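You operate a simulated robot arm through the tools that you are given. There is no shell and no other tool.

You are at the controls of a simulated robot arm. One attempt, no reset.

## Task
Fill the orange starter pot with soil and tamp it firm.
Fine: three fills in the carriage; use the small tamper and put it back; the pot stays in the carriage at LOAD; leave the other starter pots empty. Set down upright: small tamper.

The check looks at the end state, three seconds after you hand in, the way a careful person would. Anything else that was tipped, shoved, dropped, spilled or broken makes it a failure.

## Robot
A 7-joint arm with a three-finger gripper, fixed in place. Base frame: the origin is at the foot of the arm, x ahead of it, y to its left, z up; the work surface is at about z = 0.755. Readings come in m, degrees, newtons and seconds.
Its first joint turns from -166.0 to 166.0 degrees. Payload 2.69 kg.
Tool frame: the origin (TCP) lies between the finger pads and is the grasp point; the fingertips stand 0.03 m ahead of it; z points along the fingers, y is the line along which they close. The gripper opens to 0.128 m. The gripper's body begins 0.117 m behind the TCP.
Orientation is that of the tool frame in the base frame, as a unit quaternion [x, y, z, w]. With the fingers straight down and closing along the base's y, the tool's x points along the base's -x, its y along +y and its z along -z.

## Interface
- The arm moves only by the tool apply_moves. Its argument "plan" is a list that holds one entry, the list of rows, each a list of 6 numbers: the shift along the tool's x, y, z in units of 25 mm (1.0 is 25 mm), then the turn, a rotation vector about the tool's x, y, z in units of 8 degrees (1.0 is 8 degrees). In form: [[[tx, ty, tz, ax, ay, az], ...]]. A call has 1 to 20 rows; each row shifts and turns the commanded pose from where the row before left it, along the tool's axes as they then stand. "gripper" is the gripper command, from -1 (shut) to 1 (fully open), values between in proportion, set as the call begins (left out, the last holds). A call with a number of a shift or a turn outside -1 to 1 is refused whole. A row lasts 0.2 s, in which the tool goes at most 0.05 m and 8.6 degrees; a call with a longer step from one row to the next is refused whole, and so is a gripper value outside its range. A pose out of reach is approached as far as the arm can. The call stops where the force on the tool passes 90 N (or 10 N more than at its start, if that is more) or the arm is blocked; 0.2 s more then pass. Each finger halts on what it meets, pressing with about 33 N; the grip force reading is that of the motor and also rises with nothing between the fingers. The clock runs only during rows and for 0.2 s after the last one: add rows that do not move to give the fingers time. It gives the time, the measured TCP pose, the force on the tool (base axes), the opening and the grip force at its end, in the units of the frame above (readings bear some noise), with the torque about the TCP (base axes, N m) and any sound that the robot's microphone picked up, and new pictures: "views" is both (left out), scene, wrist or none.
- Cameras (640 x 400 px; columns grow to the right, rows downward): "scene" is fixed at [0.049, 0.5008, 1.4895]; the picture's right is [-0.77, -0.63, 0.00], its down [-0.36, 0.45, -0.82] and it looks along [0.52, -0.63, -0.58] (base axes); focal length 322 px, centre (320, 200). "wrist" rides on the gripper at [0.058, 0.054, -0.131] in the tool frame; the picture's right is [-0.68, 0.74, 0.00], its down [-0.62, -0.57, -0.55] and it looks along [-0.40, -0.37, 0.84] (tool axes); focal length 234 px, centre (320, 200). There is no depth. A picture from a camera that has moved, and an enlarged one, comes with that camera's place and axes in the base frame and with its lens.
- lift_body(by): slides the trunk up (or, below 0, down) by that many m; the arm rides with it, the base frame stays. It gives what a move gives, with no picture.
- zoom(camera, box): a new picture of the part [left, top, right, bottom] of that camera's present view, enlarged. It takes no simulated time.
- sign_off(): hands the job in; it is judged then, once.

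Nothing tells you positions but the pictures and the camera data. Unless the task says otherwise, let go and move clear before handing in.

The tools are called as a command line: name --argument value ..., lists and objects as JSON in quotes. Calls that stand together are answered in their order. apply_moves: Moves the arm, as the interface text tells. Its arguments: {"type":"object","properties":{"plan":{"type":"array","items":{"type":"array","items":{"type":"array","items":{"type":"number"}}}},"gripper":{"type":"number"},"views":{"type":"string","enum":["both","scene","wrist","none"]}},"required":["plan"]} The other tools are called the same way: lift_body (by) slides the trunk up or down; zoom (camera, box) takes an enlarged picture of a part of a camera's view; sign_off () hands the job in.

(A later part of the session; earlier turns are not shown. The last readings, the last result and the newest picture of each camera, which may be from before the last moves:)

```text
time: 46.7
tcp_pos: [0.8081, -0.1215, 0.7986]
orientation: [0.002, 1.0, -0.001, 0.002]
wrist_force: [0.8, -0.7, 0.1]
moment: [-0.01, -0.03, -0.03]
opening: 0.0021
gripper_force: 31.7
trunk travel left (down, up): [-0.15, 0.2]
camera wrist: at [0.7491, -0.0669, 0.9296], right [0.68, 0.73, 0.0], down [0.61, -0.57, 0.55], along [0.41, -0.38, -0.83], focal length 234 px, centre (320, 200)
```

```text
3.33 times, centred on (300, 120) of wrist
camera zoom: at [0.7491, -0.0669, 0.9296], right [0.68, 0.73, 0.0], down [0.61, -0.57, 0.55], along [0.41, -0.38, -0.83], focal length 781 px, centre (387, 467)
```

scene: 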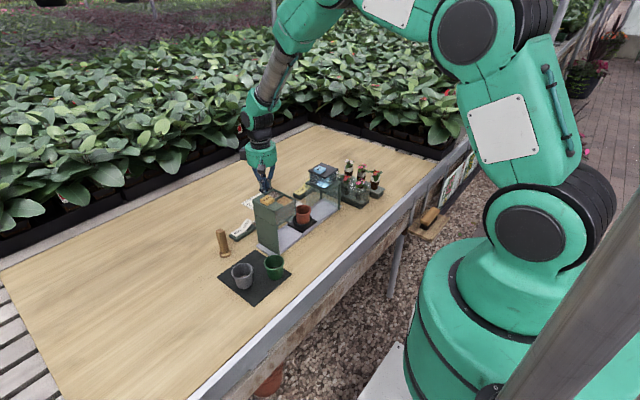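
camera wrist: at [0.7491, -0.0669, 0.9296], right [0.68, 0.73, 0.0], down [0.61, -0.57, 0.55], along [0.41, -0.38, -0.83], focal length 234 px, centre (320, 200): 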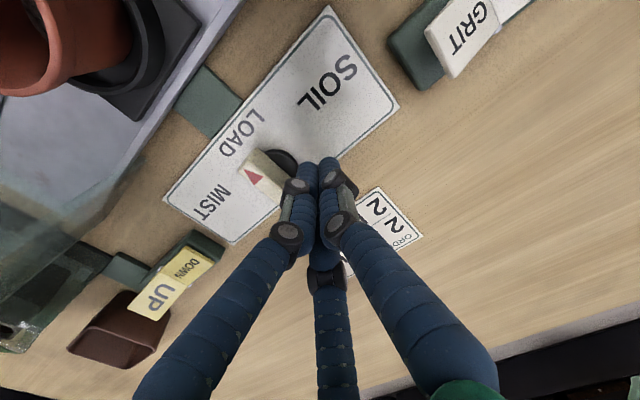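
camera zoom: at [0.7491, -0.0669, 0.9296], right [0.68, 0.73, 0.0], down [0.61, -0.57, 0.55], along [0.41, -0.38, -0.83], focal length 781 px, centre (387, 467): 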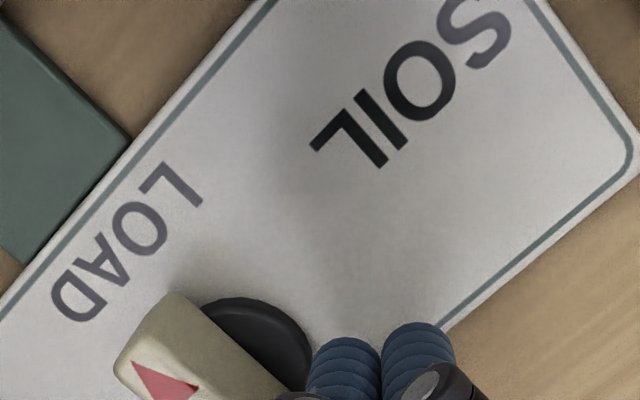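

apply_moves --plan '[[[0.024, -0.178, 0, 0, 0, 0], [0.024, -0.178, 0, 0, 0, 0], [-0.058, -0.098, 0, 0, 0, 0], [-0.058, -0.098, 0, 0, 0, 0], [-0.034, -0.108, 0, 0, 0, 0], [-0.034, -0.108, 0, 0, 0, 0], [-0.02, -0.112, 0, 0, 0, 0], [0, 0, 0, 0, 0, 0]]]'

zoom --camera "wrist" --box '[220, 60, 380, 180]'

zoom --camera "scene" --box '[270, 180, 350, 240]'

```text
time: 48.5
tcp_pos: [0.8128, -0.1438, 0.8]
orientation: [0.001, 1.0, -0.002, 0.002]
wrist_force: [5.9, 1.7, -0.2]
moment: [0.0, -0.05, 0.03]
opening: 0.002
gripper_force: 31.8
trunk travel left (down, up): [-0.15, 0.2]
camera wrist: at [0.7534, -0.0892, 0.9304], right [0.68, 0.73, 0.0], down [0.61, -0.56, 0.55], along [0.41, -0.38, -0.83], focal length 234 px, centre (320, 200)
```

scene: 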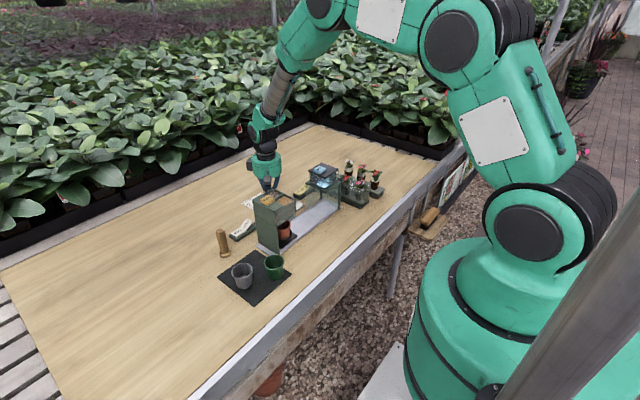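
wrist: 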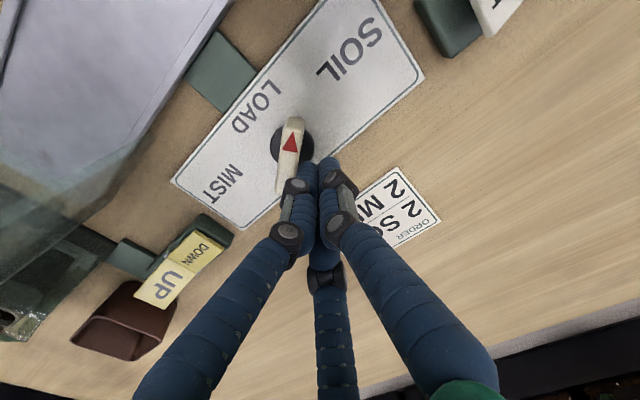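

```text
3.33 times, centred on (300, 120) of wrist
camera zoom: at [0.7534, -0.0892, 0.9304], right [0.68, 0.73, 0.0], down [0.61, -0.56, 0.55], along [0.41, -0.38, -0.83], focal length 781 px, centre (387, 467)
```

zoom: 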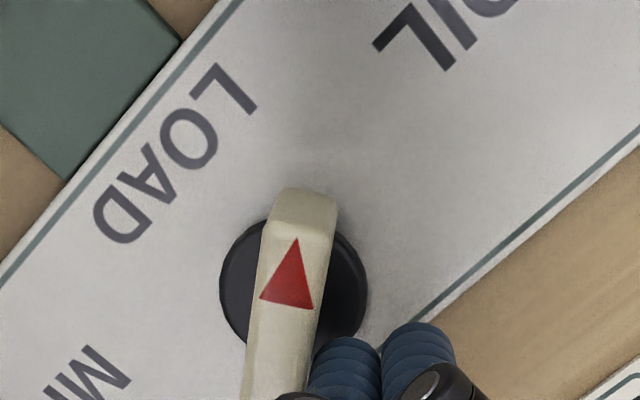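

```text
6.67 times, centred on (310, 210) of scene
camera zoom: at [0.049, 0.5008, 1.4895], right [-0.77, -0.63, 0.0], down [-0.36, 0.45, -0.82], along [0.52, -0.63, -0.58], focal length 2144 px, centre (387, 133)
```

zoom: 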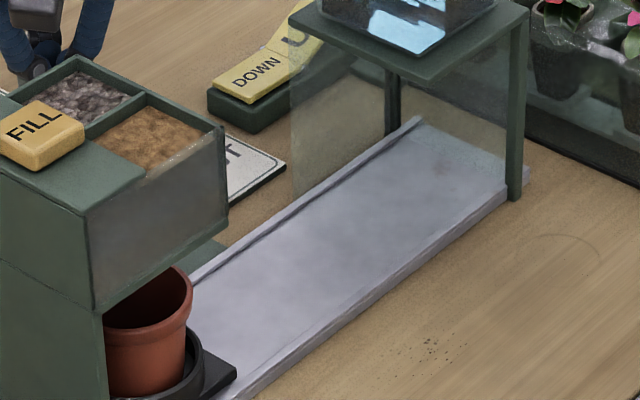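

Turning the knob past halfway sent the carriage under the hopper. I'll keep pushing gently so the pointer really faces SOIL.

apply_moves --plan '[[[0, -0.112, 0, 0, 0, 0], [0, -0.112, 0, 0, 0, 0], [0.024, -0.11, 0, 0, 0, 0], [0.024, -0.11, 0, 0, 0, 0], [0, 0, 0, 0, 0, 0]]]'

zoom --camera "wrist" --box '[220, 60, 380, 180]'

zoom --camera "scene" --box '[250, 180, 330, 260]'

```text
time: 49.7
tcp_pos: [0.8149, -0.1522, 0.8004]
orientation: [0.001, 1.0, -0.003, 0.005]
wrist_force: [44.2, 55.3, 0.7]
moment: [0.71, -0.39, -0.44]
opening: 0.0021
gripper_force: 31.0
trunk travel left (down, up): [-0.15, 0.2]
camera wrist: at [0.7557, -0.0964, 0.9311], right [0.68, 0.74, 0.0], down [0.61, -0.56, 0.56], along [0.41, -0.38, -0.83], focal length 234 px, centre (320, 200)
```

scene: 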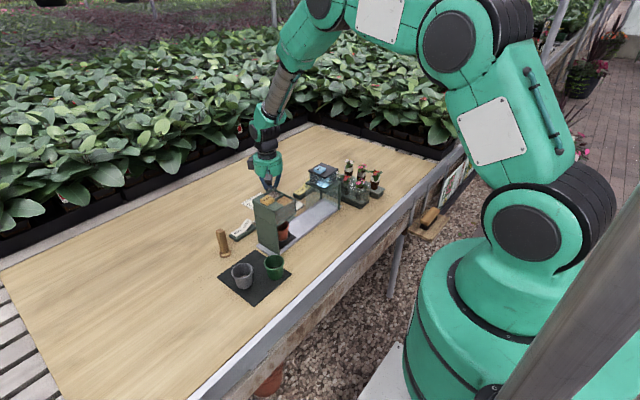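
wrist: 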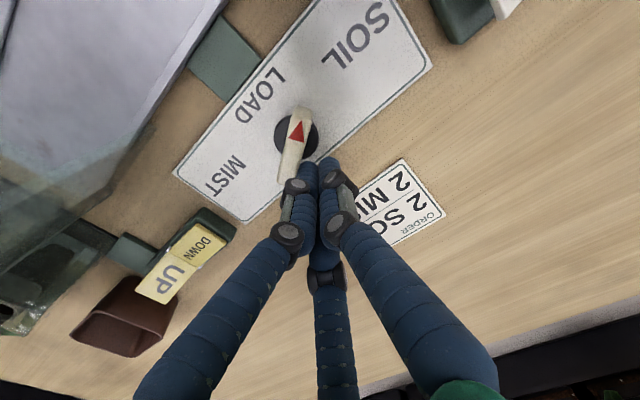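

```text
3.33 times, centred on (300, 120) of wrist
camera zoom: at [0.7557, -0.0964, 0.9311], right [0.68, 0.74, 0.0], down [0.61, -0.56, 0.56], along [0.41, -0.38, -0.83], focal length 781 px, centre (387, 467)
```

zoom: 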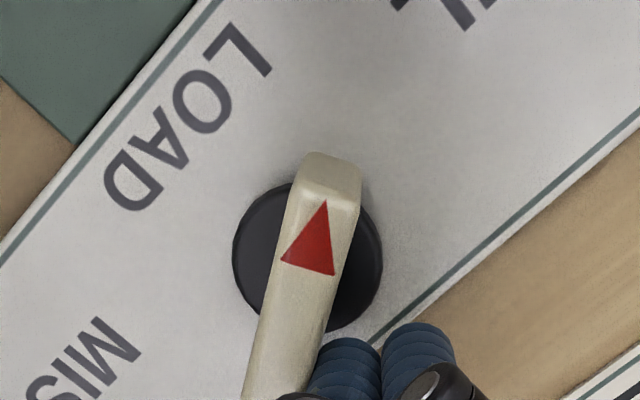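

```text
5.00 times, centred on (290, 220) of scene
camera zoom: at [0.049, 0.5008, 1.4895], right [-0.77, -0.63, 0.0], down [-0.36, 0.45, -0.82], along [0.52, -0.63, -0.58], focal length 1608 px, centre (470, 100)
```

zoom: 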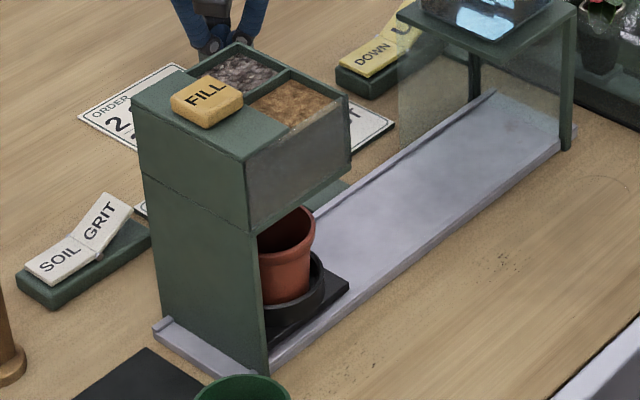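

The knob hit its end stop at SOIL and the carriage sits under the hopper. I'll back off from the knob and rise.

apply_moves --plan '[[[-0.15, 0.25, 0, 0, 0, 0], [-0.2, 0.35, 0, 0, 0, 0], [0, 0, 0, 0, 0, 0]]]' --views "none"

apply_moves --plan '[[[0, 0, -0.6, 0, 0, 0], [0, 0, -0.8, 0, 0, 0], [0, 0, -0.9, 0, 0, 0], [0, 0, -0.9, 0, 0, 0], [0, 0, -0.9, 0, 0, 0], [0, 0, -0.9, 0, 0, 0], [0, 0, -0.9, 0, 0, 0], [0, 0, -0.9, 0, 0, 0], [0, 0, -0.9, 0, 0, 0], [0, 0, -0.9, 0, 0, 0], [0, 0, 0, 0, 0, 0]]]'

zoom --camera "wrist" --box '[200, 0, 440, 180]'

zoom --camera "scene" --box '[250, 180, 330, 260]'

```text
time: 50.5
tcp_pos: [0.8181, -0.1379, 0.7983]
orientation: [0.001, 1.0, -0.001, 0.001]
wrist_force: [0.7, 0.8, 0.0]
moment: [-0.01, 0.01, 0.0]
opening: 0.0021
gripper_force: 31.6
trunk travel left (down, up): [-0.15, 0.2]
```

```text
time: 52.9
tcp_pos: [0.8181, -0.1376, 1.0139]
orientation: [0.0, 1.0, -0.001, 0.002]
wrist_force: [0.2, -0.2, 0.3]
moment: [0.0, -0.02, -0.02]
opening: 0.0022
gripper_force: 31.3
trunk travel left (down, up): [-0.15, 0.2]
camera wrist: at [0.7597, -0.0823, 1.144], right [0.68, 0.73, 0.0], down [0.61, -0.57, 0.55], along [0.41, -0.38, -0.83], focal length 234 px, centre (320, 200)
```

scene: 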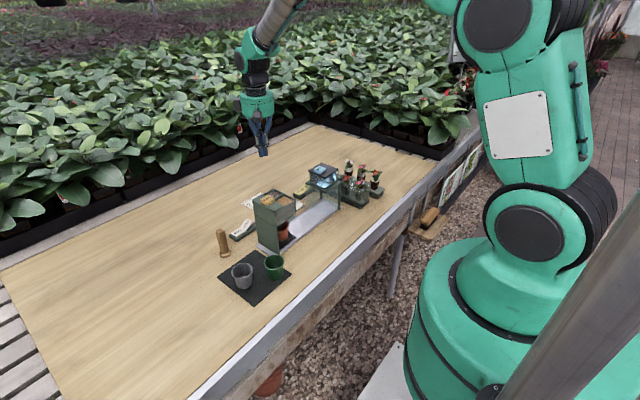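
wrist: 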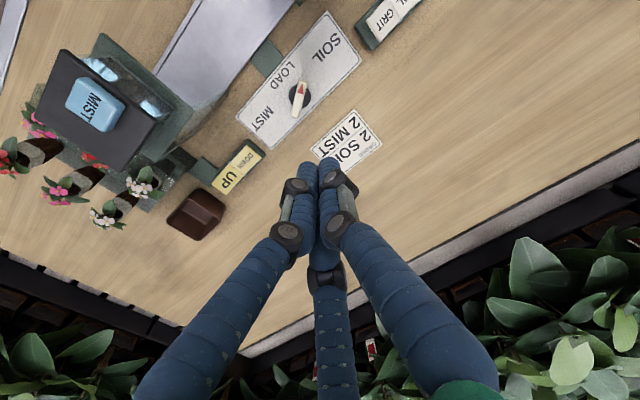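

```text
2.22 times, centred on (320, 90) of wrist
camera zoom: at [0.7597, -0.0823, 1.144], right [0.68, 0.73, 0.0], down [0.61, -0.57, 0.55], along [0.41, -0.38, -0.83], focal length 520 px, centre (320, 444)
```

zoom: 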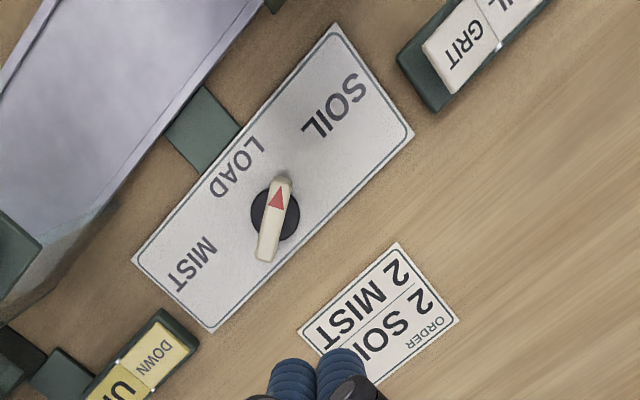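

```text
5.00 times, centred on (290, 220) of scene
camera zoom: at [0.049, 0.5008, 1.4895], right [-0.77, -0.63, 0.0], down [-0.36, 0.45, -0.82], along [0.52, -0.63, -0.58], focal length 1608 px, centre (470, 100)
```

zoom: 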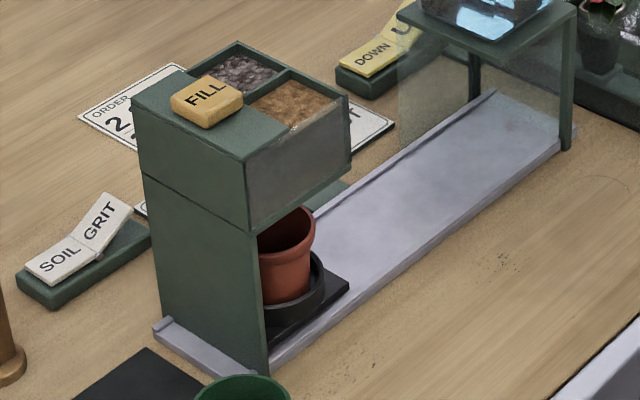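

The knob rests in the SOIL position and the carriage is under the hopper. Next I'll move over the FILL button to locate it accurately.

apply_moves --plan '[[[0.944, 0.78, -0.05, 0, 0, 0], [0.944, 0.78, -0.05, 0, 0, 0], [0.944, 0.78, -0.05, 0, 0, 0], [0.944, 0.78, -0.05, 0, 0, 0], [0.944, 0.78, -0.05, 0, 0, 0], [0, 0, 0, 0, 0, 0], [0, 0, 0, 0, 0, 0]]]'

zoom --camera "wrist" --box '[220, 40, 420, 180]'

zoom --camera "scene" --box '[230, 140, 330, 260]'

```text
time: 54.5
tcp_pos: [0.6999, -0.043, 1.0186]
orientation: [0.001, 1.0, -0.001, 0.002]
wrist_force: [-0.5, 0.1, -0.2]
moment: [0.01, 0.0, 0.03]
opening: 0.0022
gripper_force: 31.4
trunk travel left (down, up): [-0.15, 0.2]
camera wrist: at [0.6405, 0.0121, 1.1494], right [0.68, 0.73, 0.0], down [0.61, -0.57, 0.55], along [0.41, -0.38, -0.83], focal length 234 px, centre (320, 200)
```

scene: 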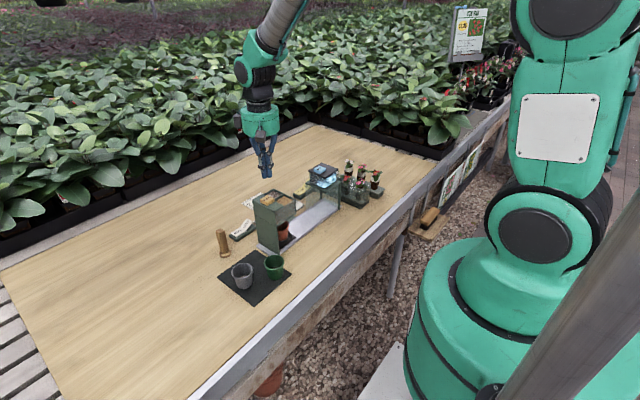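
wrist: 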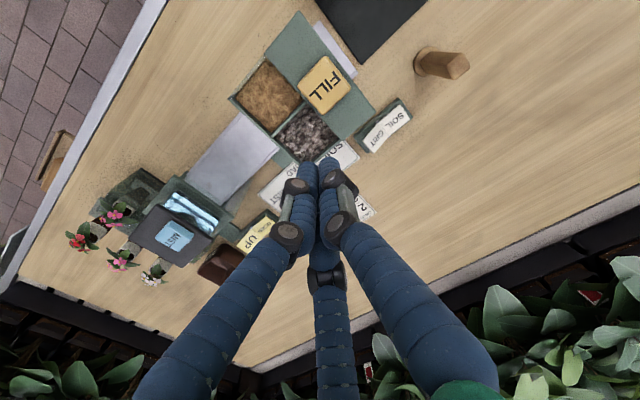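

```text
2.86 times, centred on (320, 110) of wrist
camera zoom: at [0.6405, 0.0121, 1.1494], right [0.68, 0.73, 0.0], down [0.61, -0.57, 0.55], along [0.41, -0.38, -0.83], focal length 669 px, centre (320, 457)
```

zoom: 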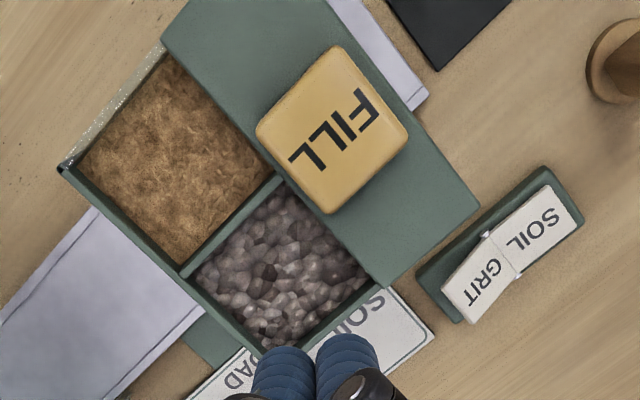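

```text
3.33 times, centred on (280, 200) of scene
camera zoom: at [0.049, 0.5008, 1.4895], right [-0.77, -0.63, 0.0], down [-0.36, 0.45, -0.82], along [0.52, -0.63, -0.58], focal length 1072 px, centre (453, 200)
```

zoom: 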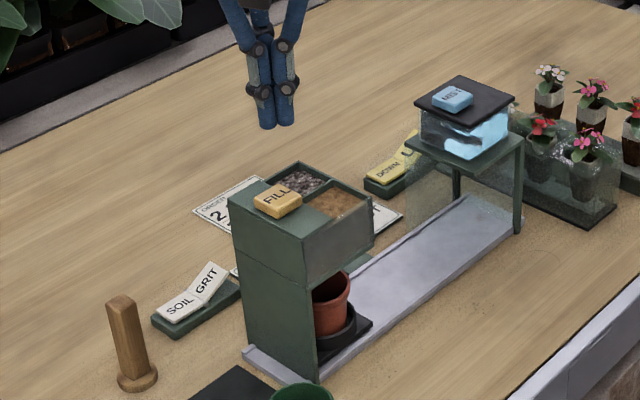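

FILL's top is centred at about (0.662, -0.003, 0.932). I'll move directly above it with closed fingers.

apply_moves --plan '[[[0.76, 0.8, 0.6, 0, 0, 0], [0.76, 0.8, 0.6, 0, 0, 0], [0, 0, 0, 0, 0, 0], [0, 0, 0, 0, 0, 0]]]'

zoom --camera "wrist" --box '[240, 80, 400, 200]'

zoom --camera "scene" --box '[230, 140, 330, 260]'

```text
time: 55.5
tcp_pos: [0.6608, -0.0035, 0.9878]
orientation: [0.001, 1.0, -0.001, 0.003]
wrist_force: [-0.4, -0.5, 0.1]
moment: [0.0, 0.04, -0.03]
opening: 0.0021
gripper_force: 31.3
trunk travel left (down, up): [-0.15, 0.2]
camera wrist: at [0.6016, 0.0519, 1.12], right [0.68, 0.73, 0.0], down [0.61, -0.57, 0.55], along [0.41, -0.38, -0.83], focal length 234 px, centre (320, 200)
```

scene: 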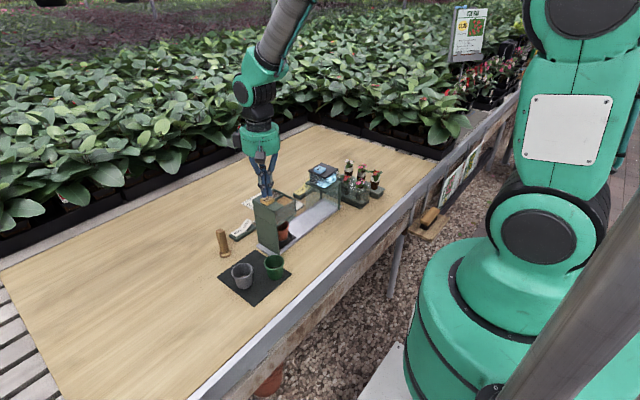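
wrist: 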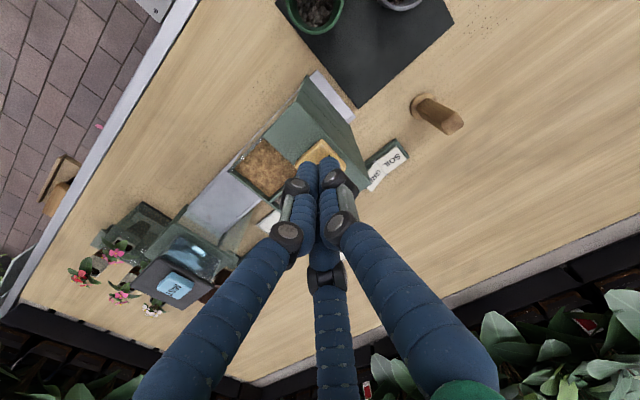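

```text
3.33 times, centred on (320, 140) of wrist
camera zoom: at [0.6016, 0.0519, 1.12], right [0.68, 0.73, 0.0], down [0.61, -0.57, 0.55], along [0.41, -0.38, -0.83], focal length 781 px, centre (320, 400)
```

zoom: 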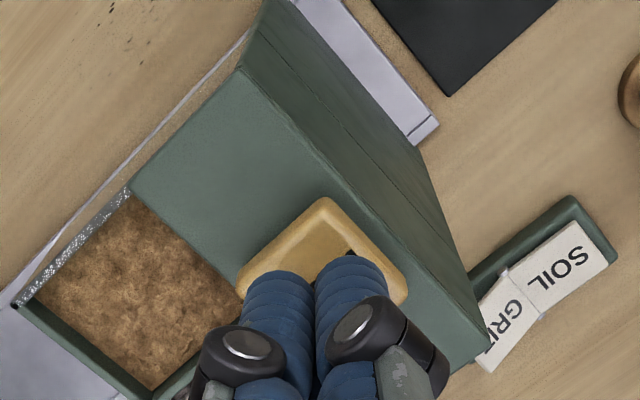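

```text
3.33 times, centred on (280, 200) of scene
camera zoom: at [0.049, 0.5008, 1.4895], right [-0.77, -0.63, 0.0], down [-0.36, 0.45, -0.82], along [0.52, -0.63, -0.58], focal length 1072 px, centre (453, 200)
```

zoom: 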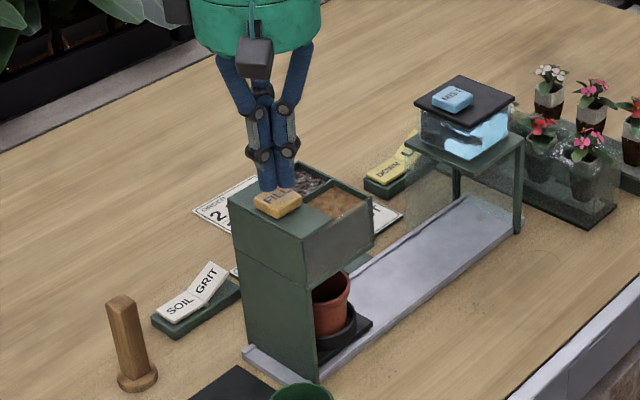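

zoom --camera "scene" --box '[250, 185, 290, 215]'

zoom --camera "wrist" --box '[290, 130, 350, 170]'

```text
13.33 times, centred on (270, 200) of scene
camera zoom: at [0.049, 0.5008, 1.4895], right [-0.77, -0.63, 0.0], down [-0.36, 0.45, -0.82], along [0.52, -0.63, -0.58], focal length 4289 px, centre (987, 200)
```

zoom: 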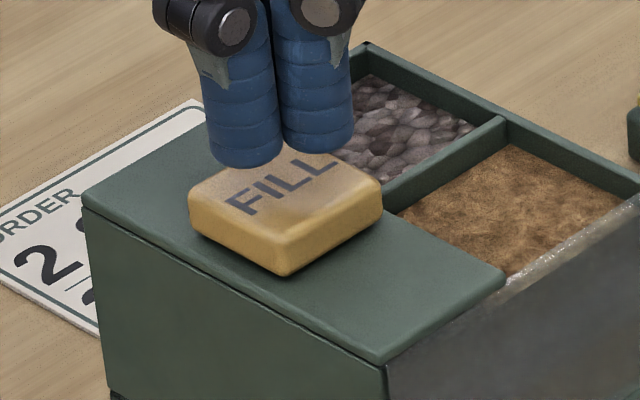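

```text
10.00 times, centred on (320, 150) of wrist
camera zoom: at [0.6016, 0.0519, 1.12], right [0.68, 0.73, 0.0], down [0.61, -0.57, 0.55], along [0.41, -0.38, -0.83], focal length 2342 px, centre (320, 700)
```

zoom: 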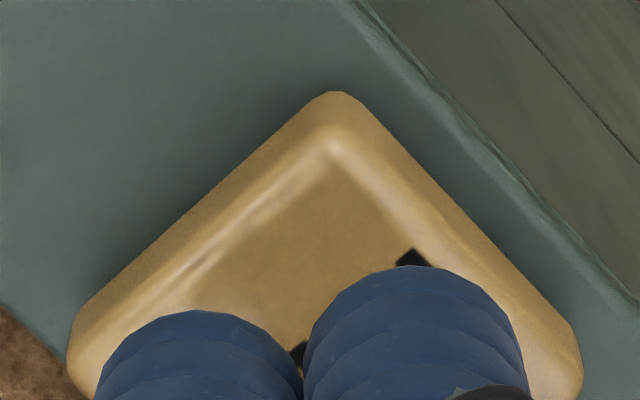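

The scene and wrist views agree that the fingertips are within a few mm of the button centre. I'll shift a touch and lower to just above contact, watching force and sound.

apply_moves --plan '[[[-0.08, -0.08, 0.2, 0, 0, 0], [0, 0, 0.2, 0, 0, 0], [0, 0, 0.16, 0, 0, 0], [0, 0, 0, 0, 0, 0]]]' --views "none"

zoom --camera "scene" --box '[250, 185, 310, 235]'

```text
time: 56.5
tcp_pos: [0.6629, -0.0031, 0.9747]
orientation: [0.001, 1.0, -0.002, 0.003]
wrist_force: [-0.1, 0.1, 0.1]
moment: [0.01, 0.02, 0.01]
opening: 0.0023
gripper_force: 31.7
trunk travel left (down, up): [-0.15, 0.2]
```

```text
8.00 times, centred on (280, 210) of scene
camera zoom: at [0.049, 0.5008, 1.4895], right [-0.77, -0.63, 0.0], down [-0.36, 0.45, -0.82], along [0.52, -0.63, -0.58], focal length 2573 px, centre (640, 120)
```

zoom: 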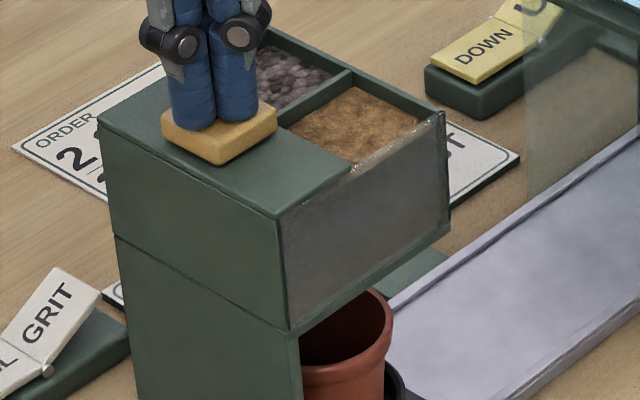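

apply_moves --plan '[[[0, 0, 0.1, 0, 0, 0], [0, 0, 0, 0, 0, 0]]]' --views "none"

apply_moves --plan '[[[0, 0, 0.1, 0, 0, 0], [0, 0, 0, 0, 0, 0]]]' --views "none"

```text
time: 57.1
tcp_pos: [0.6646, -0.0015, 0.9721]
orientation: [0.0, 1.0, -0.001, 0.003]
wrist_force: [-0.1, -1.1, 0.8]
moment: [-0.03, 0.04, -0.01]
opening: 0.006
gripper_force: 31.2
trunk travel left (down, up): [-0.15, 0.2]
```

```text
time: 57.7
tcp_pos: [0.6658, -0.0018, 0.9705]
orientation: [0.001, 1.0, -0.002, 0.003]
wrist_force: [0.7, 1.2, 1.6]
moment: [-0.01, 0.0, 0.0]
opening: 0.0062
gripper_force: 31.8
trunk travel left (down, up): [-0.15, 0.2]
```

zoom --camera "scene" --box '[250, 175, 310, 225]'

zoom --camera "wrist" --box '[280, 110, 360, 170]'

```text
8.00 times, centred on (280, 200) of scene
camera zoom: at [0.049, 0.5008, 1.4895], right [-0.77, -0.63, 0.0], down [-0.36, 0.45, -0.82], along [0.52, -0.63, -0.58], focal length 2573 px, centre (640, 200)
```

zoom: 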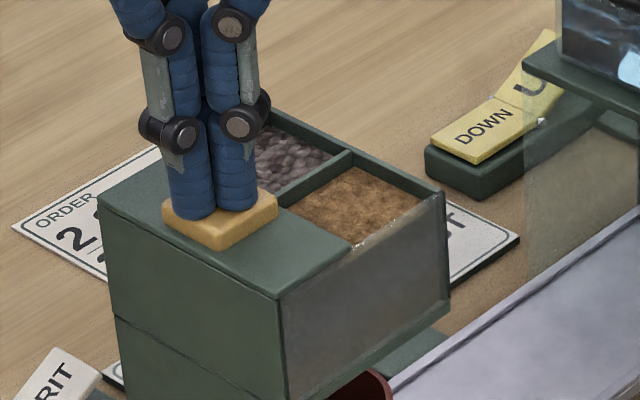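

```text
6.67 times, centred on (320, 140) of wrist
camera zoom: at [0.6053, 0.0519, 1.1011], right [0.68, 0.73, 0.0], down [0.61, -0.57, 0.55], along [0.41, -0.38, -0.83], focal length 1561 px, centre (320, 600)
```

zoom: 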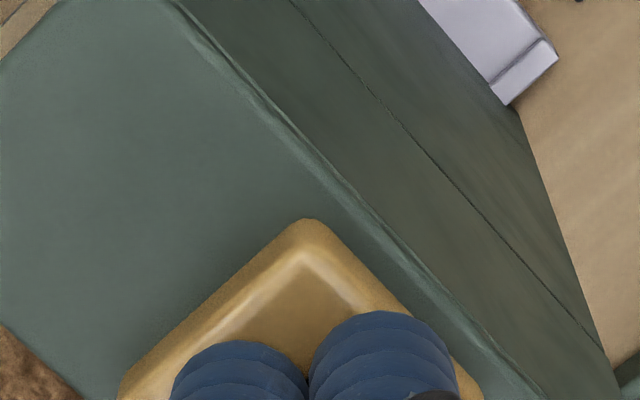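

The fingertips are on the button and it has started to move. I'll press further in small steps.

apply_moves --plan '[[[0, 0, 0.1, 0, 0, 0], [0, 0, 0, 0, 0, 0]]]' --views "none"

zoom --camera "scene" --box '[250, 185, 310, 235]'

```text
time: 58.3
tcp_pos: [0.6655, -0.0027, 0.9677]
orientation: [0.0, 1.0, -0.002, 0.002]
wrist_force: [-0.8, -1.0, 3.4]
moment: [-0.03, 0.02, -0.02]
opening: 0.006
gripper_force: 31.4
trunk travel left (down, up): [-0.15, 0.2]
heard: click
```

```text
8.00 times, centred on (280, 210) of scene
camera zoom: at [0.049, 0.5008, 1.4895], right [-0.77, -0.63, 0.0], down [-0.36, 0.45, -0.82], along [0.52, -0.63, -0.58], focal length 2573 px, centre (640, 120)
```

zoom: 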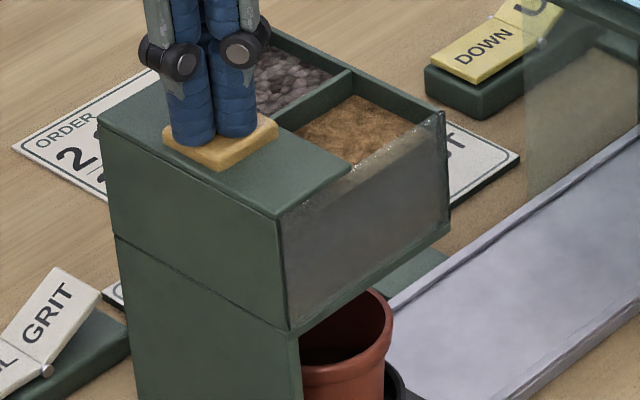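

Click: that's the first fill. I'll raise to release the button and check what came out.

apply_moves --plan '[[[0, 0, -0.3, 0, 0, 0], [0, 0, -0.4, 0, 0, 0], [0, 0, 0, 0, 0, 0], [0, 0, 0, 0, 0, 0]]]' --views "scene"

zoom --camera "scene" --box '[250, 185, 310, 245]'

zoom --camera "scene" --box '[275, 210, 305, 245]'

```text
time: 59.3
tcp_pos: [0.6656, -0.0024, 0.9854]
orientation: [0.001, 1.0, -0.001, 0.002]
wrist_force: [0.4, -0.5, -0.3]
moment: [0.01, -0.01, 0.04]
opening: 0.0023
gripper_force: 31.8
trunk travel left (down, up): [-0.15, 0.2]
```

scene: 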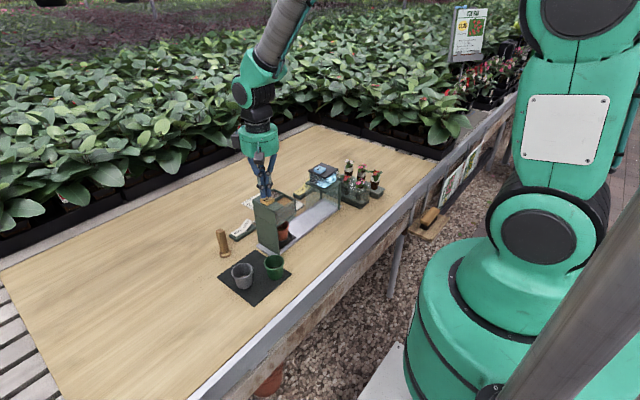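

```text
6.67 times, centred on (280, 215) of scene
camera zoom: at [0.049, 0.5008, 1.4895], right [-0.77, -0.63, 0.0], down [-0.36, 0.45, -0.82], along [0.52, -0.63, -0.58], focal length 2144 px, centre (587, 100)
```

zoom: 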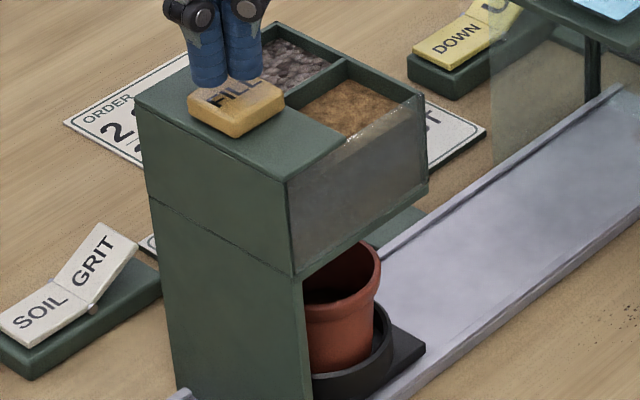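

```text
11.43 times, centred on (290, 228) of scene
camera zoom: at [0.049, 0.5008, 1.4895], right [-0.77, -0.63, 0.0], down [-0.36, 0.45, -0.82], along [0.52, -0.63, -0.58], focal length 3676 px, centre (663, -114)
```

zoom: 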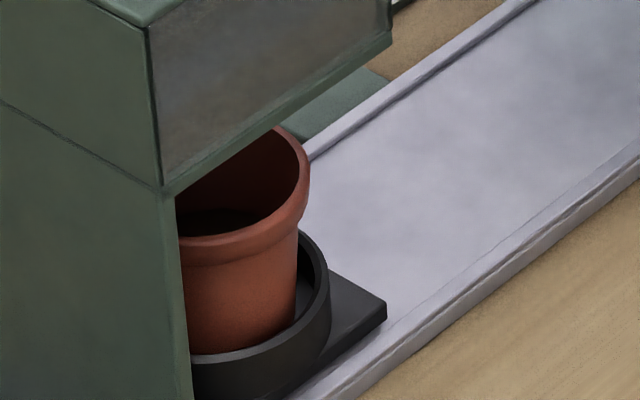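

apply_moves --plan '[[[0, 0, 0, 0, 0, 0], [0, 0, 0, 0, 0, 0], [0, 0, 0, 0, 0, 0], [0, 0, 0, 0, 0, 0]]]' --views "wrist"

zoom --camera "wrist" --box '[220, 110, 340, 210]'

zoom --camera "scene" --box '[265, 180, 305, 215]'

```text
time: 60.3
tcp_pos: [0.6653, -0.0024, 0.9854]
orientation: [0.001, 1.0, -0.002, 0.002]
wrist_force: [-0.1, -0.7, 0.3]
moment: [0.01, 0.0, 0.03]
opening: 0.002
gripper_force: 31.3
trunk travel left (down, up): [-0.15, 0.2]
camera wrist: at [0.6064, 0.0521, 1.1161], right [0.68, 0.73, 0.0], down [0.61, -0.57, 0.55], along [0.41, -0.38, -0.83], focal length 234 px, centre (320, 200)
```

wrist: 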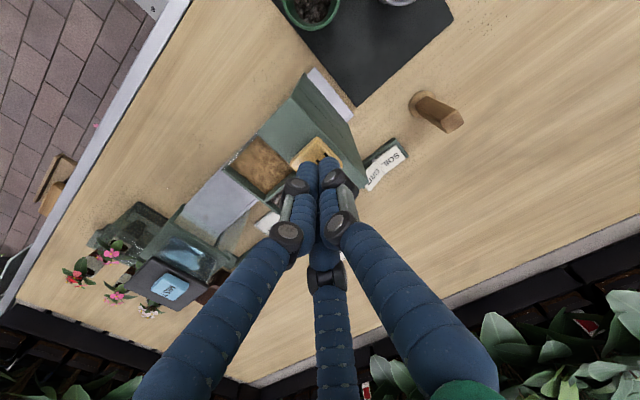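

```text
4.00 times, centred on (280, 160) of wrist
camera zoom: at [0.6064, 0.0521, 1.1161], right [0.68, 0.73, 0.0], down [0.61, -0.57, 0.55], along [0.41, -0.38, -0.83], focal length 937 px, centre (480, 360)
```

zoom: 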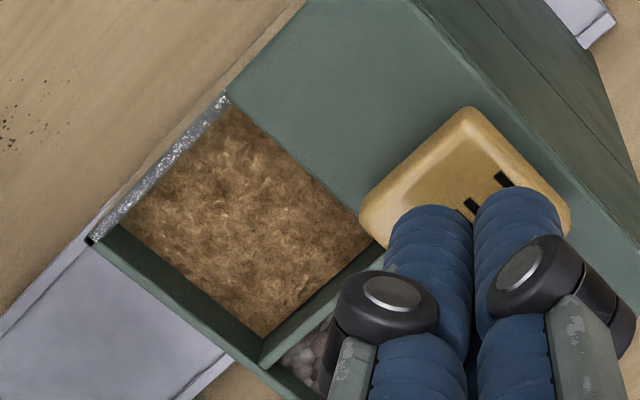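

```text
11.43 times, centred on (285, 198) of scene
camera zoom: at [0.049, 0.5008, 1.4895], right [-0.77, -0.63, 0.0], down [-0.36, 0.45, -0.82], along [0.52, -0.63, -0.58], focal length 3676 px, centre (720, 229)
```

zoom: 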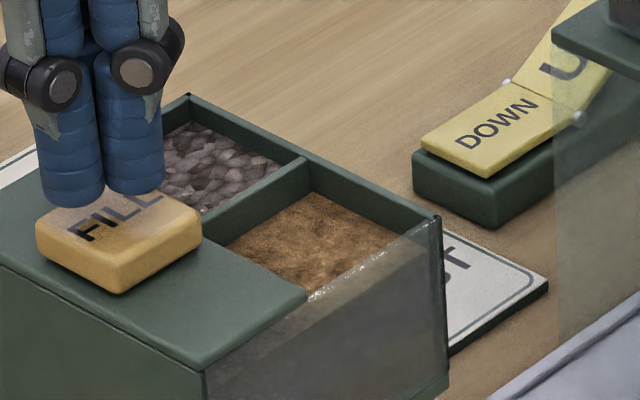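

One press gave one click, and the soil level in the hopper dropped a little. Now the second press.

apply_moves --plan '[[[0, 0, 0.3, 0, 0, 0], [0, 0, 0.2, 0, 0, 0], [0, 0, 0.1, 0, 0, 0], [0, 0, 0.1, 0, 0, 0], [0, 0, 0, 0, 0, 0]]]' --views "none"

```text
time: 61.5
tcp_pos: [0.6646, -0.001, 0.9663]
orientation: [0.001, 1.0, -0.002, 0.003]
wrist_force: [-0.4, 0.7, 3.3]
moment: [0.06, 0.01, 0.03]
opening: 0.0061
gripper_force: 31.3
trunk travel left (down, up): [-0.15, 0.2]
heard: click
```

Second click. I'll release the button and wait.

apply_moves --plan '[[[0, 0, -0.3, 0, 0, 0], [0, 0, -0.4, 0, 0, 0], [0, 0, 0, 0, 0, 0], [0, 0, 0, 0, 0, 0], [0, 0, 0, 0, 0, 0], [0, 0, 0, 0, 0, 0]]]' --views "scene"

zoom --camera "scene" --box '[265, 180, 305, 215]'

zoom --camera "scene" --box '[275, 210, 305, 245]'

```text
time: 62.9
tcp_pos: [0.6657, -0.0032, 0.9846]
orientation: [0.001, 1.0, -0.002, 0.001]
wrist_force: [0.3, 0.4, -0.2]
moment: [-0.04, 0.01, 0.0]
opening: 0.0021
gripper_force: 31.3
trunk travel left (down, up): [-0.15, 0.2]
```

scene: 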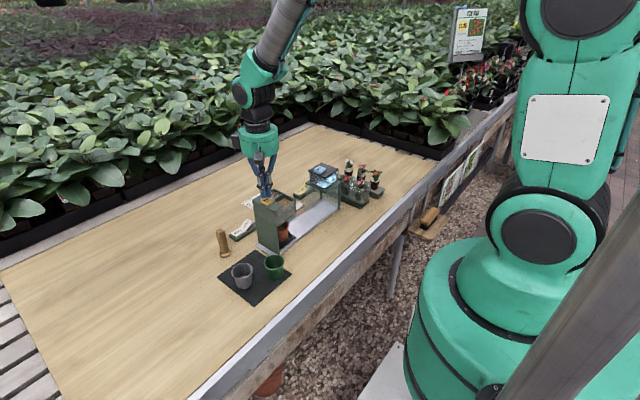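

```text
11.43 times, centred on (285, 198) of scene
camera zoom: at [0.049, 0.5008, 1.4895], right [-0.77, -0.63, 0.0], down [-0.36, 0.45, -0.82], along [0.52, -0.63, -0.58], focal length 3676 px, centre (720, 229)
```

zoom: 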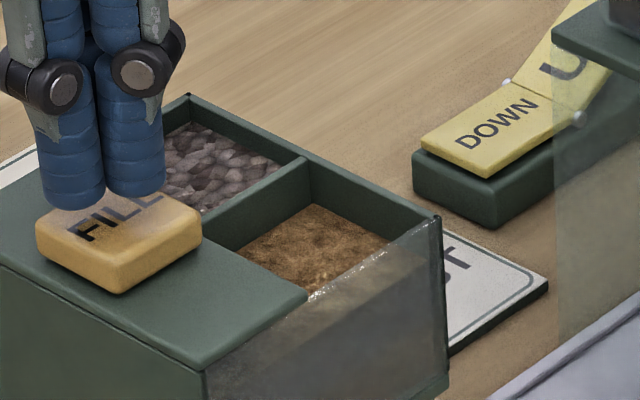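

```text
11.43 times, centred on (290, 228) of scene
camera zoom: at [0.049, 0.5008, 1.4895], right [-0.77, -0.63, 0.0], down [-0.36, 0.45, -0.82], along [0.52, -0.63, -0.58], focal length 3676 px, centre (663, -114)
```

zoom: 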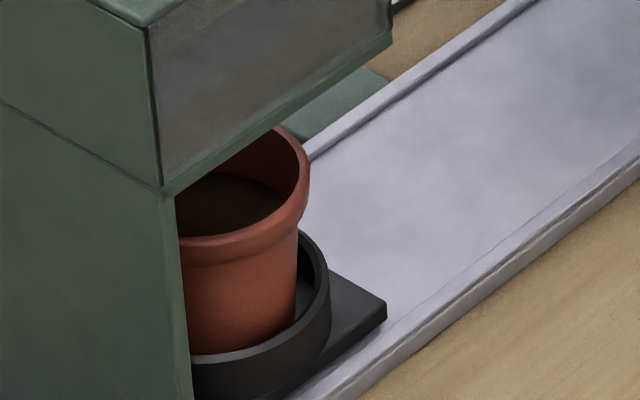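

The soil level is rising in the pot and the hopper's soil is dropping, while the grit is untouched. Now the third press.

apply_moves --plan '[[[0, 0, 0.3, 0, 0, 0], [0, 0, 0.2, 0, 0, 0], [0, 0, 0.1, 0, 0, 0], [0, 0, 0.1, 0, 0, 0], [0, 0, 0, 0, 0, 0]]]' --views "none"

```text
time: 64.1
tcp_pos: [0.6653, -0.0041, 0.9665]
orientation: [0.001, 1.0, -0.001, 0.003]
wrist_force: [1.2, 1.9, 2.7]
moment: [0.01, 0.0, -0.02]
opening: 0.0062
gripper_force: 31.7
trunk travel left (down, up): [-0.15, 0.2]
heard: click
```

Third click. I'll release and check the pot.

apply_moves --plan '[[[0, 0, -0.3, 0, 0, 0], [0, 0, -0.5, 0, 0, 0], [0, 0, -0.7, 0, 0, 0], [0, 0, -0.7, 0, 0, 0], [0, 0, 0, 0, 0, 0], [0, 0, 0, 0, 0, 0], [0, 0, 0, 0, 0, 0]]]' --views "scene"

zoom --camera "scene" --box '[265, 180, 305, 215]'

zoom --camera "scene" --box '[275, 210, 305, 245]'

```text
time: 65.7
tcp_pos: [0.6634, -0.0028, 1.0233]
orientation: [0.001, 1.0, -0.001, 0.002]
wrist_force: [0.7, 0.0, -0.7]
moment: [-0.02, 0.01, 0.0]
opening: 0.0024
gripper_force: 31.3
trunk travel left (down, up): [-0.15, 0.2]
```

scene: 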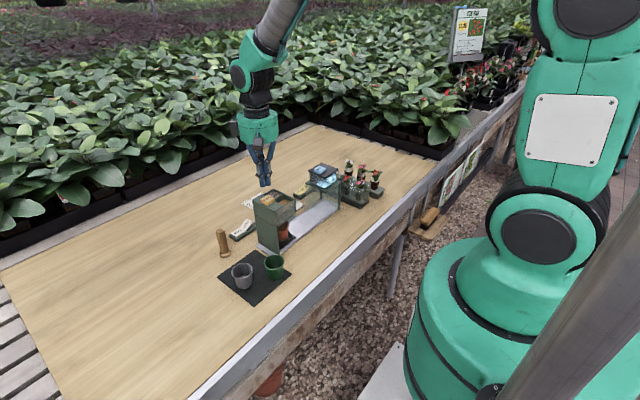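

```text
11.43 times, centred on (285, 198) of scene
camera zoom: at [0.049, 0.5008, 1.4895], right [-0.77, -0.63, 0.0], down [-0.36, 0.45, -0.82], along [0.52, -0.63, -0.58], focal length 3676 px, centre (720, 229)
```

zoom: 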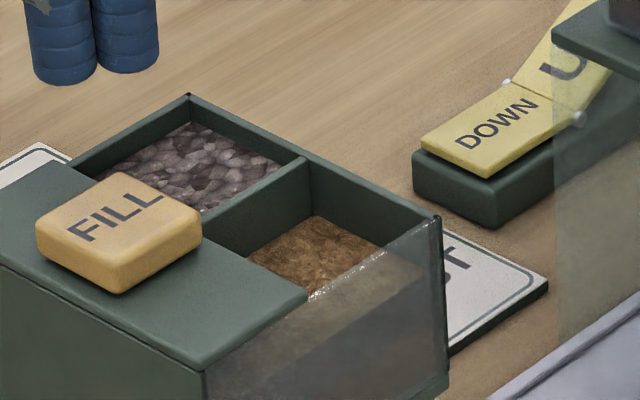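

```text
11.43 times, centred on (290, 228) of scene
camera zoom: at [0.049, 0.5008, 1.4895], right [-0.77, -0.63, 0.0], down [-0.36, 0.45, -0.82], along [0.52, -0.63, -0.58], focal length 3676 px, centre (663, -114)
```

zoom: 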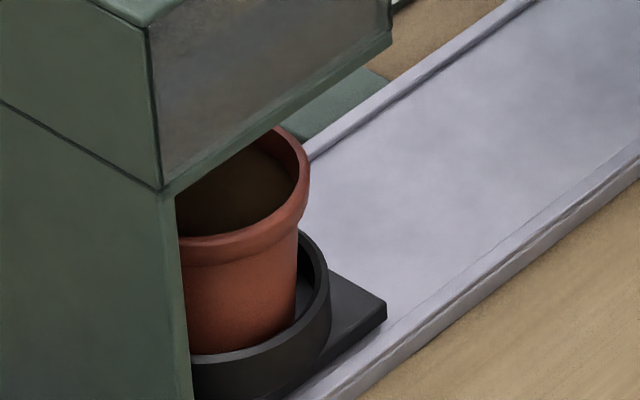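

The pot is filled after three clicks, and the grit is untouched. Now I'll send the carriage back to LOAD by pushing the knob's tail from the other side. First I hover beside the knob.

apply_moves --plan '[[[-0.568, -0.879, 0, 0, 0, 0], [-0.568, -0.879, 0, 0, 0, 0], [-0.568, -0.879, 0, 0, 0, 0], [-0.568, -0.879, 0, 0, 0, 0], [-0.568, -0.879, 0, 0, 0, 0], [-0.568, -0.879, 0, 0, 0, 0], [-0.568, -0.879, 0, 0, 0, 0], [-0.568, -0.879, 0, 0, 0, 0], [0, 0, 0.8, 0, 0, 0], [0, 0, 0.8, 0, 0, 0], [0, 0, 0.8, 0, 0, 0], [0, 0, 0.8, 0, 0, 0], [0, 0, 0.8, 0, 0, 0], [0, 0, 0.8, 0, 0, 0], [0, 0, 0.8, 0, 0, 0], [0, 0, 0, 0, 0, 0], [0, 0, 0, 0, 0, 0]]]'

zoom --camera "wrist" --box '[240, 60, 440, 200]'

zoom --camera "scene" --box '[250, 140, 350, 240]'

```text
time: 69.3
tcp_pos: [0.78, -0.1819, 0.8816]
orientation: [0.001, 1.0, -0.002, 0.003]
wrist_force: [0.9, 0.9, 0.0]
moment: [-0.01, -0.02, 0.01]
opening: 0.0022
gripper_force: 31.0
trunk travel left (down, up): [-0.15, 0.2]
camera wrist: at [0.7208, -0.1263, 1.013], right [0.68, 0.73, 0.0], down [0.61, -0.56, 0.55], along [0.41, -0.38, -0.83], focal length 234 px, centre (320, 200)
```

scene: 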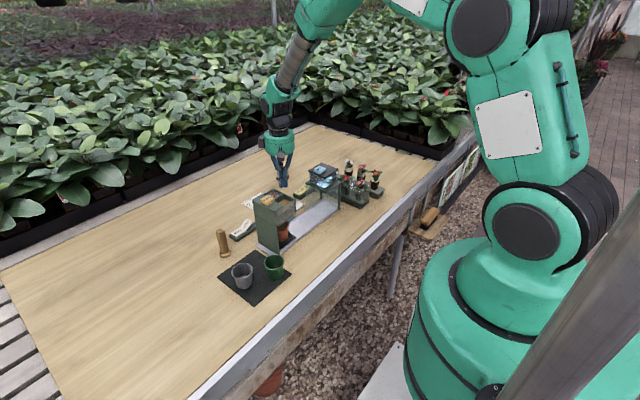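
wrist: 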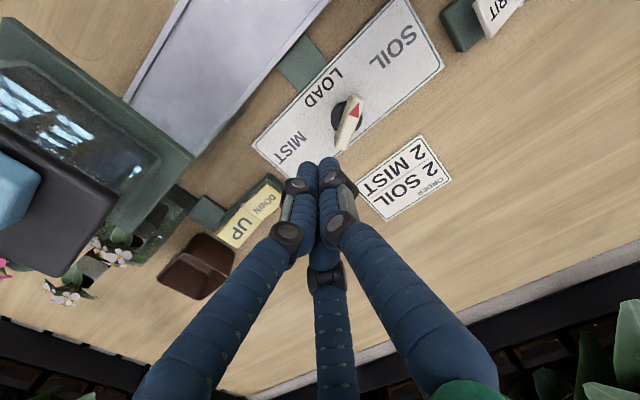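

```text
2.86 times, centred on (340, 130) of wrist
camera zoom: at [0.7208, -0.1263, 1.013], right [0.68, 0.73, 0.0], down [0.61, -0.56, 0.55], along [0.41, -0.38, -0.83], focal length 669 px, centre (263, 400)
```

zoom: 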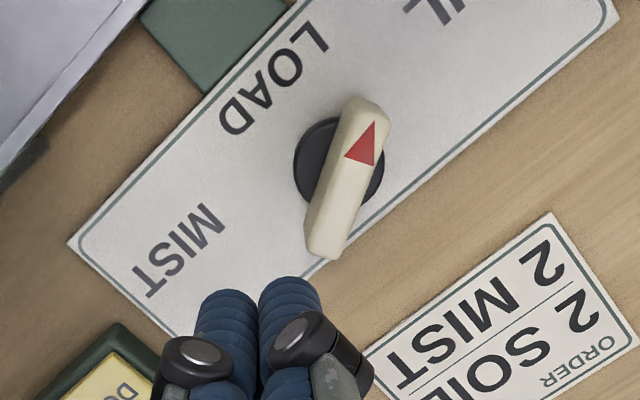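

```text
4.00 times, centred on (300, 190) of scene
camera zoom: at [0.049, 0.5008, 1.4895], right [-0.77, -0.63, 0.0], down [-0.36, 0.45, -0.82], along [0.52, -0.63, -0.58], focal length 1287 px, centre (400, 240)
```

zoom: 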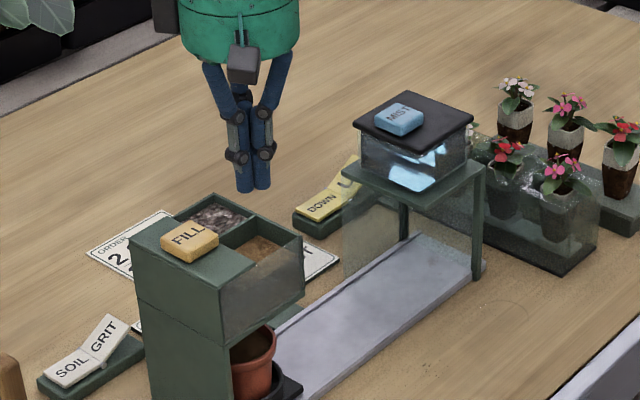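

The pointer is at about 125°, so SOIL is about 55° off LOAD. I'll shift slightly for clearance, then lower beside the tail.

apply_moves --plan '[[[0.25, 0, 0, 0, 0, 0], [0, 0, 0.65, 0, 0, 0], [0, 0, 0.65, 0, 0, 0], [0, 0, 0.65, 0, 0, 0], [0, 0, 0.65, 0, 0, 0], [0, 0, 0.65, 0, 0, 0], [0, 0, 0, 0, 0, 0]]]' --views "wrist"

zoom --camera "wrist" --box '[260, 60, 420, 180]'

```text
time: 70.9
tcp_pos: [0.7727, -0.1814, 0.8005]
orientation: [0.002, 1.0, -0.001, 0.002]
wrist_force: [0.6, 0.1, 0.1]
moment: [0.01, 0.03, 0.01]
opening: 0.0023
gripper_force: 31.5
trunk travel left (down, up): [-0.15, 0.2]
camera wrist: at [0.7141, -0.1269, 0.9317], right [0.68, 0.73, 0.0], down [0.61, -0.57, 0.55], along [0.41, -0.38, -0.83], focal length 234 px, centre (320, 200)
```

wrist: 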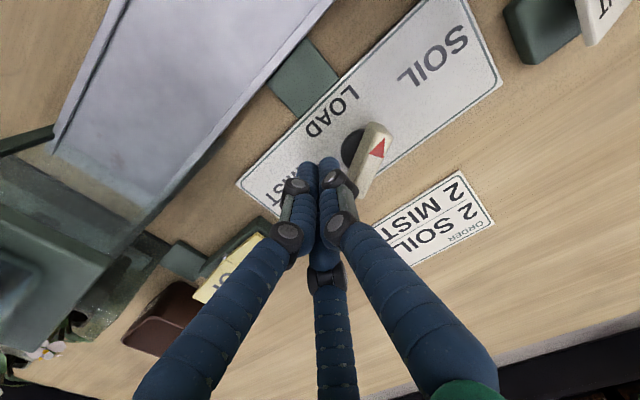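

```text
3.33 times, centred on (340, 120) of wrist
camera zoom: at [0.7141, -0.1269, 0.9317], right [0.68, 0.73, 0.0], down [0.61, -0.57, 0.55], along [0.41, -0.38, -0.83], focal length 781 px, centre (253, 467)
```

zoom: 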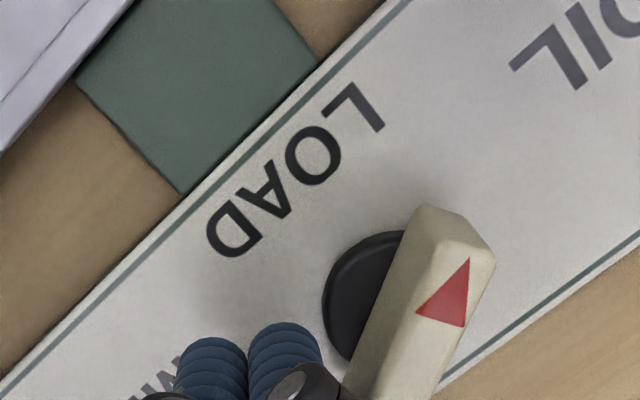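

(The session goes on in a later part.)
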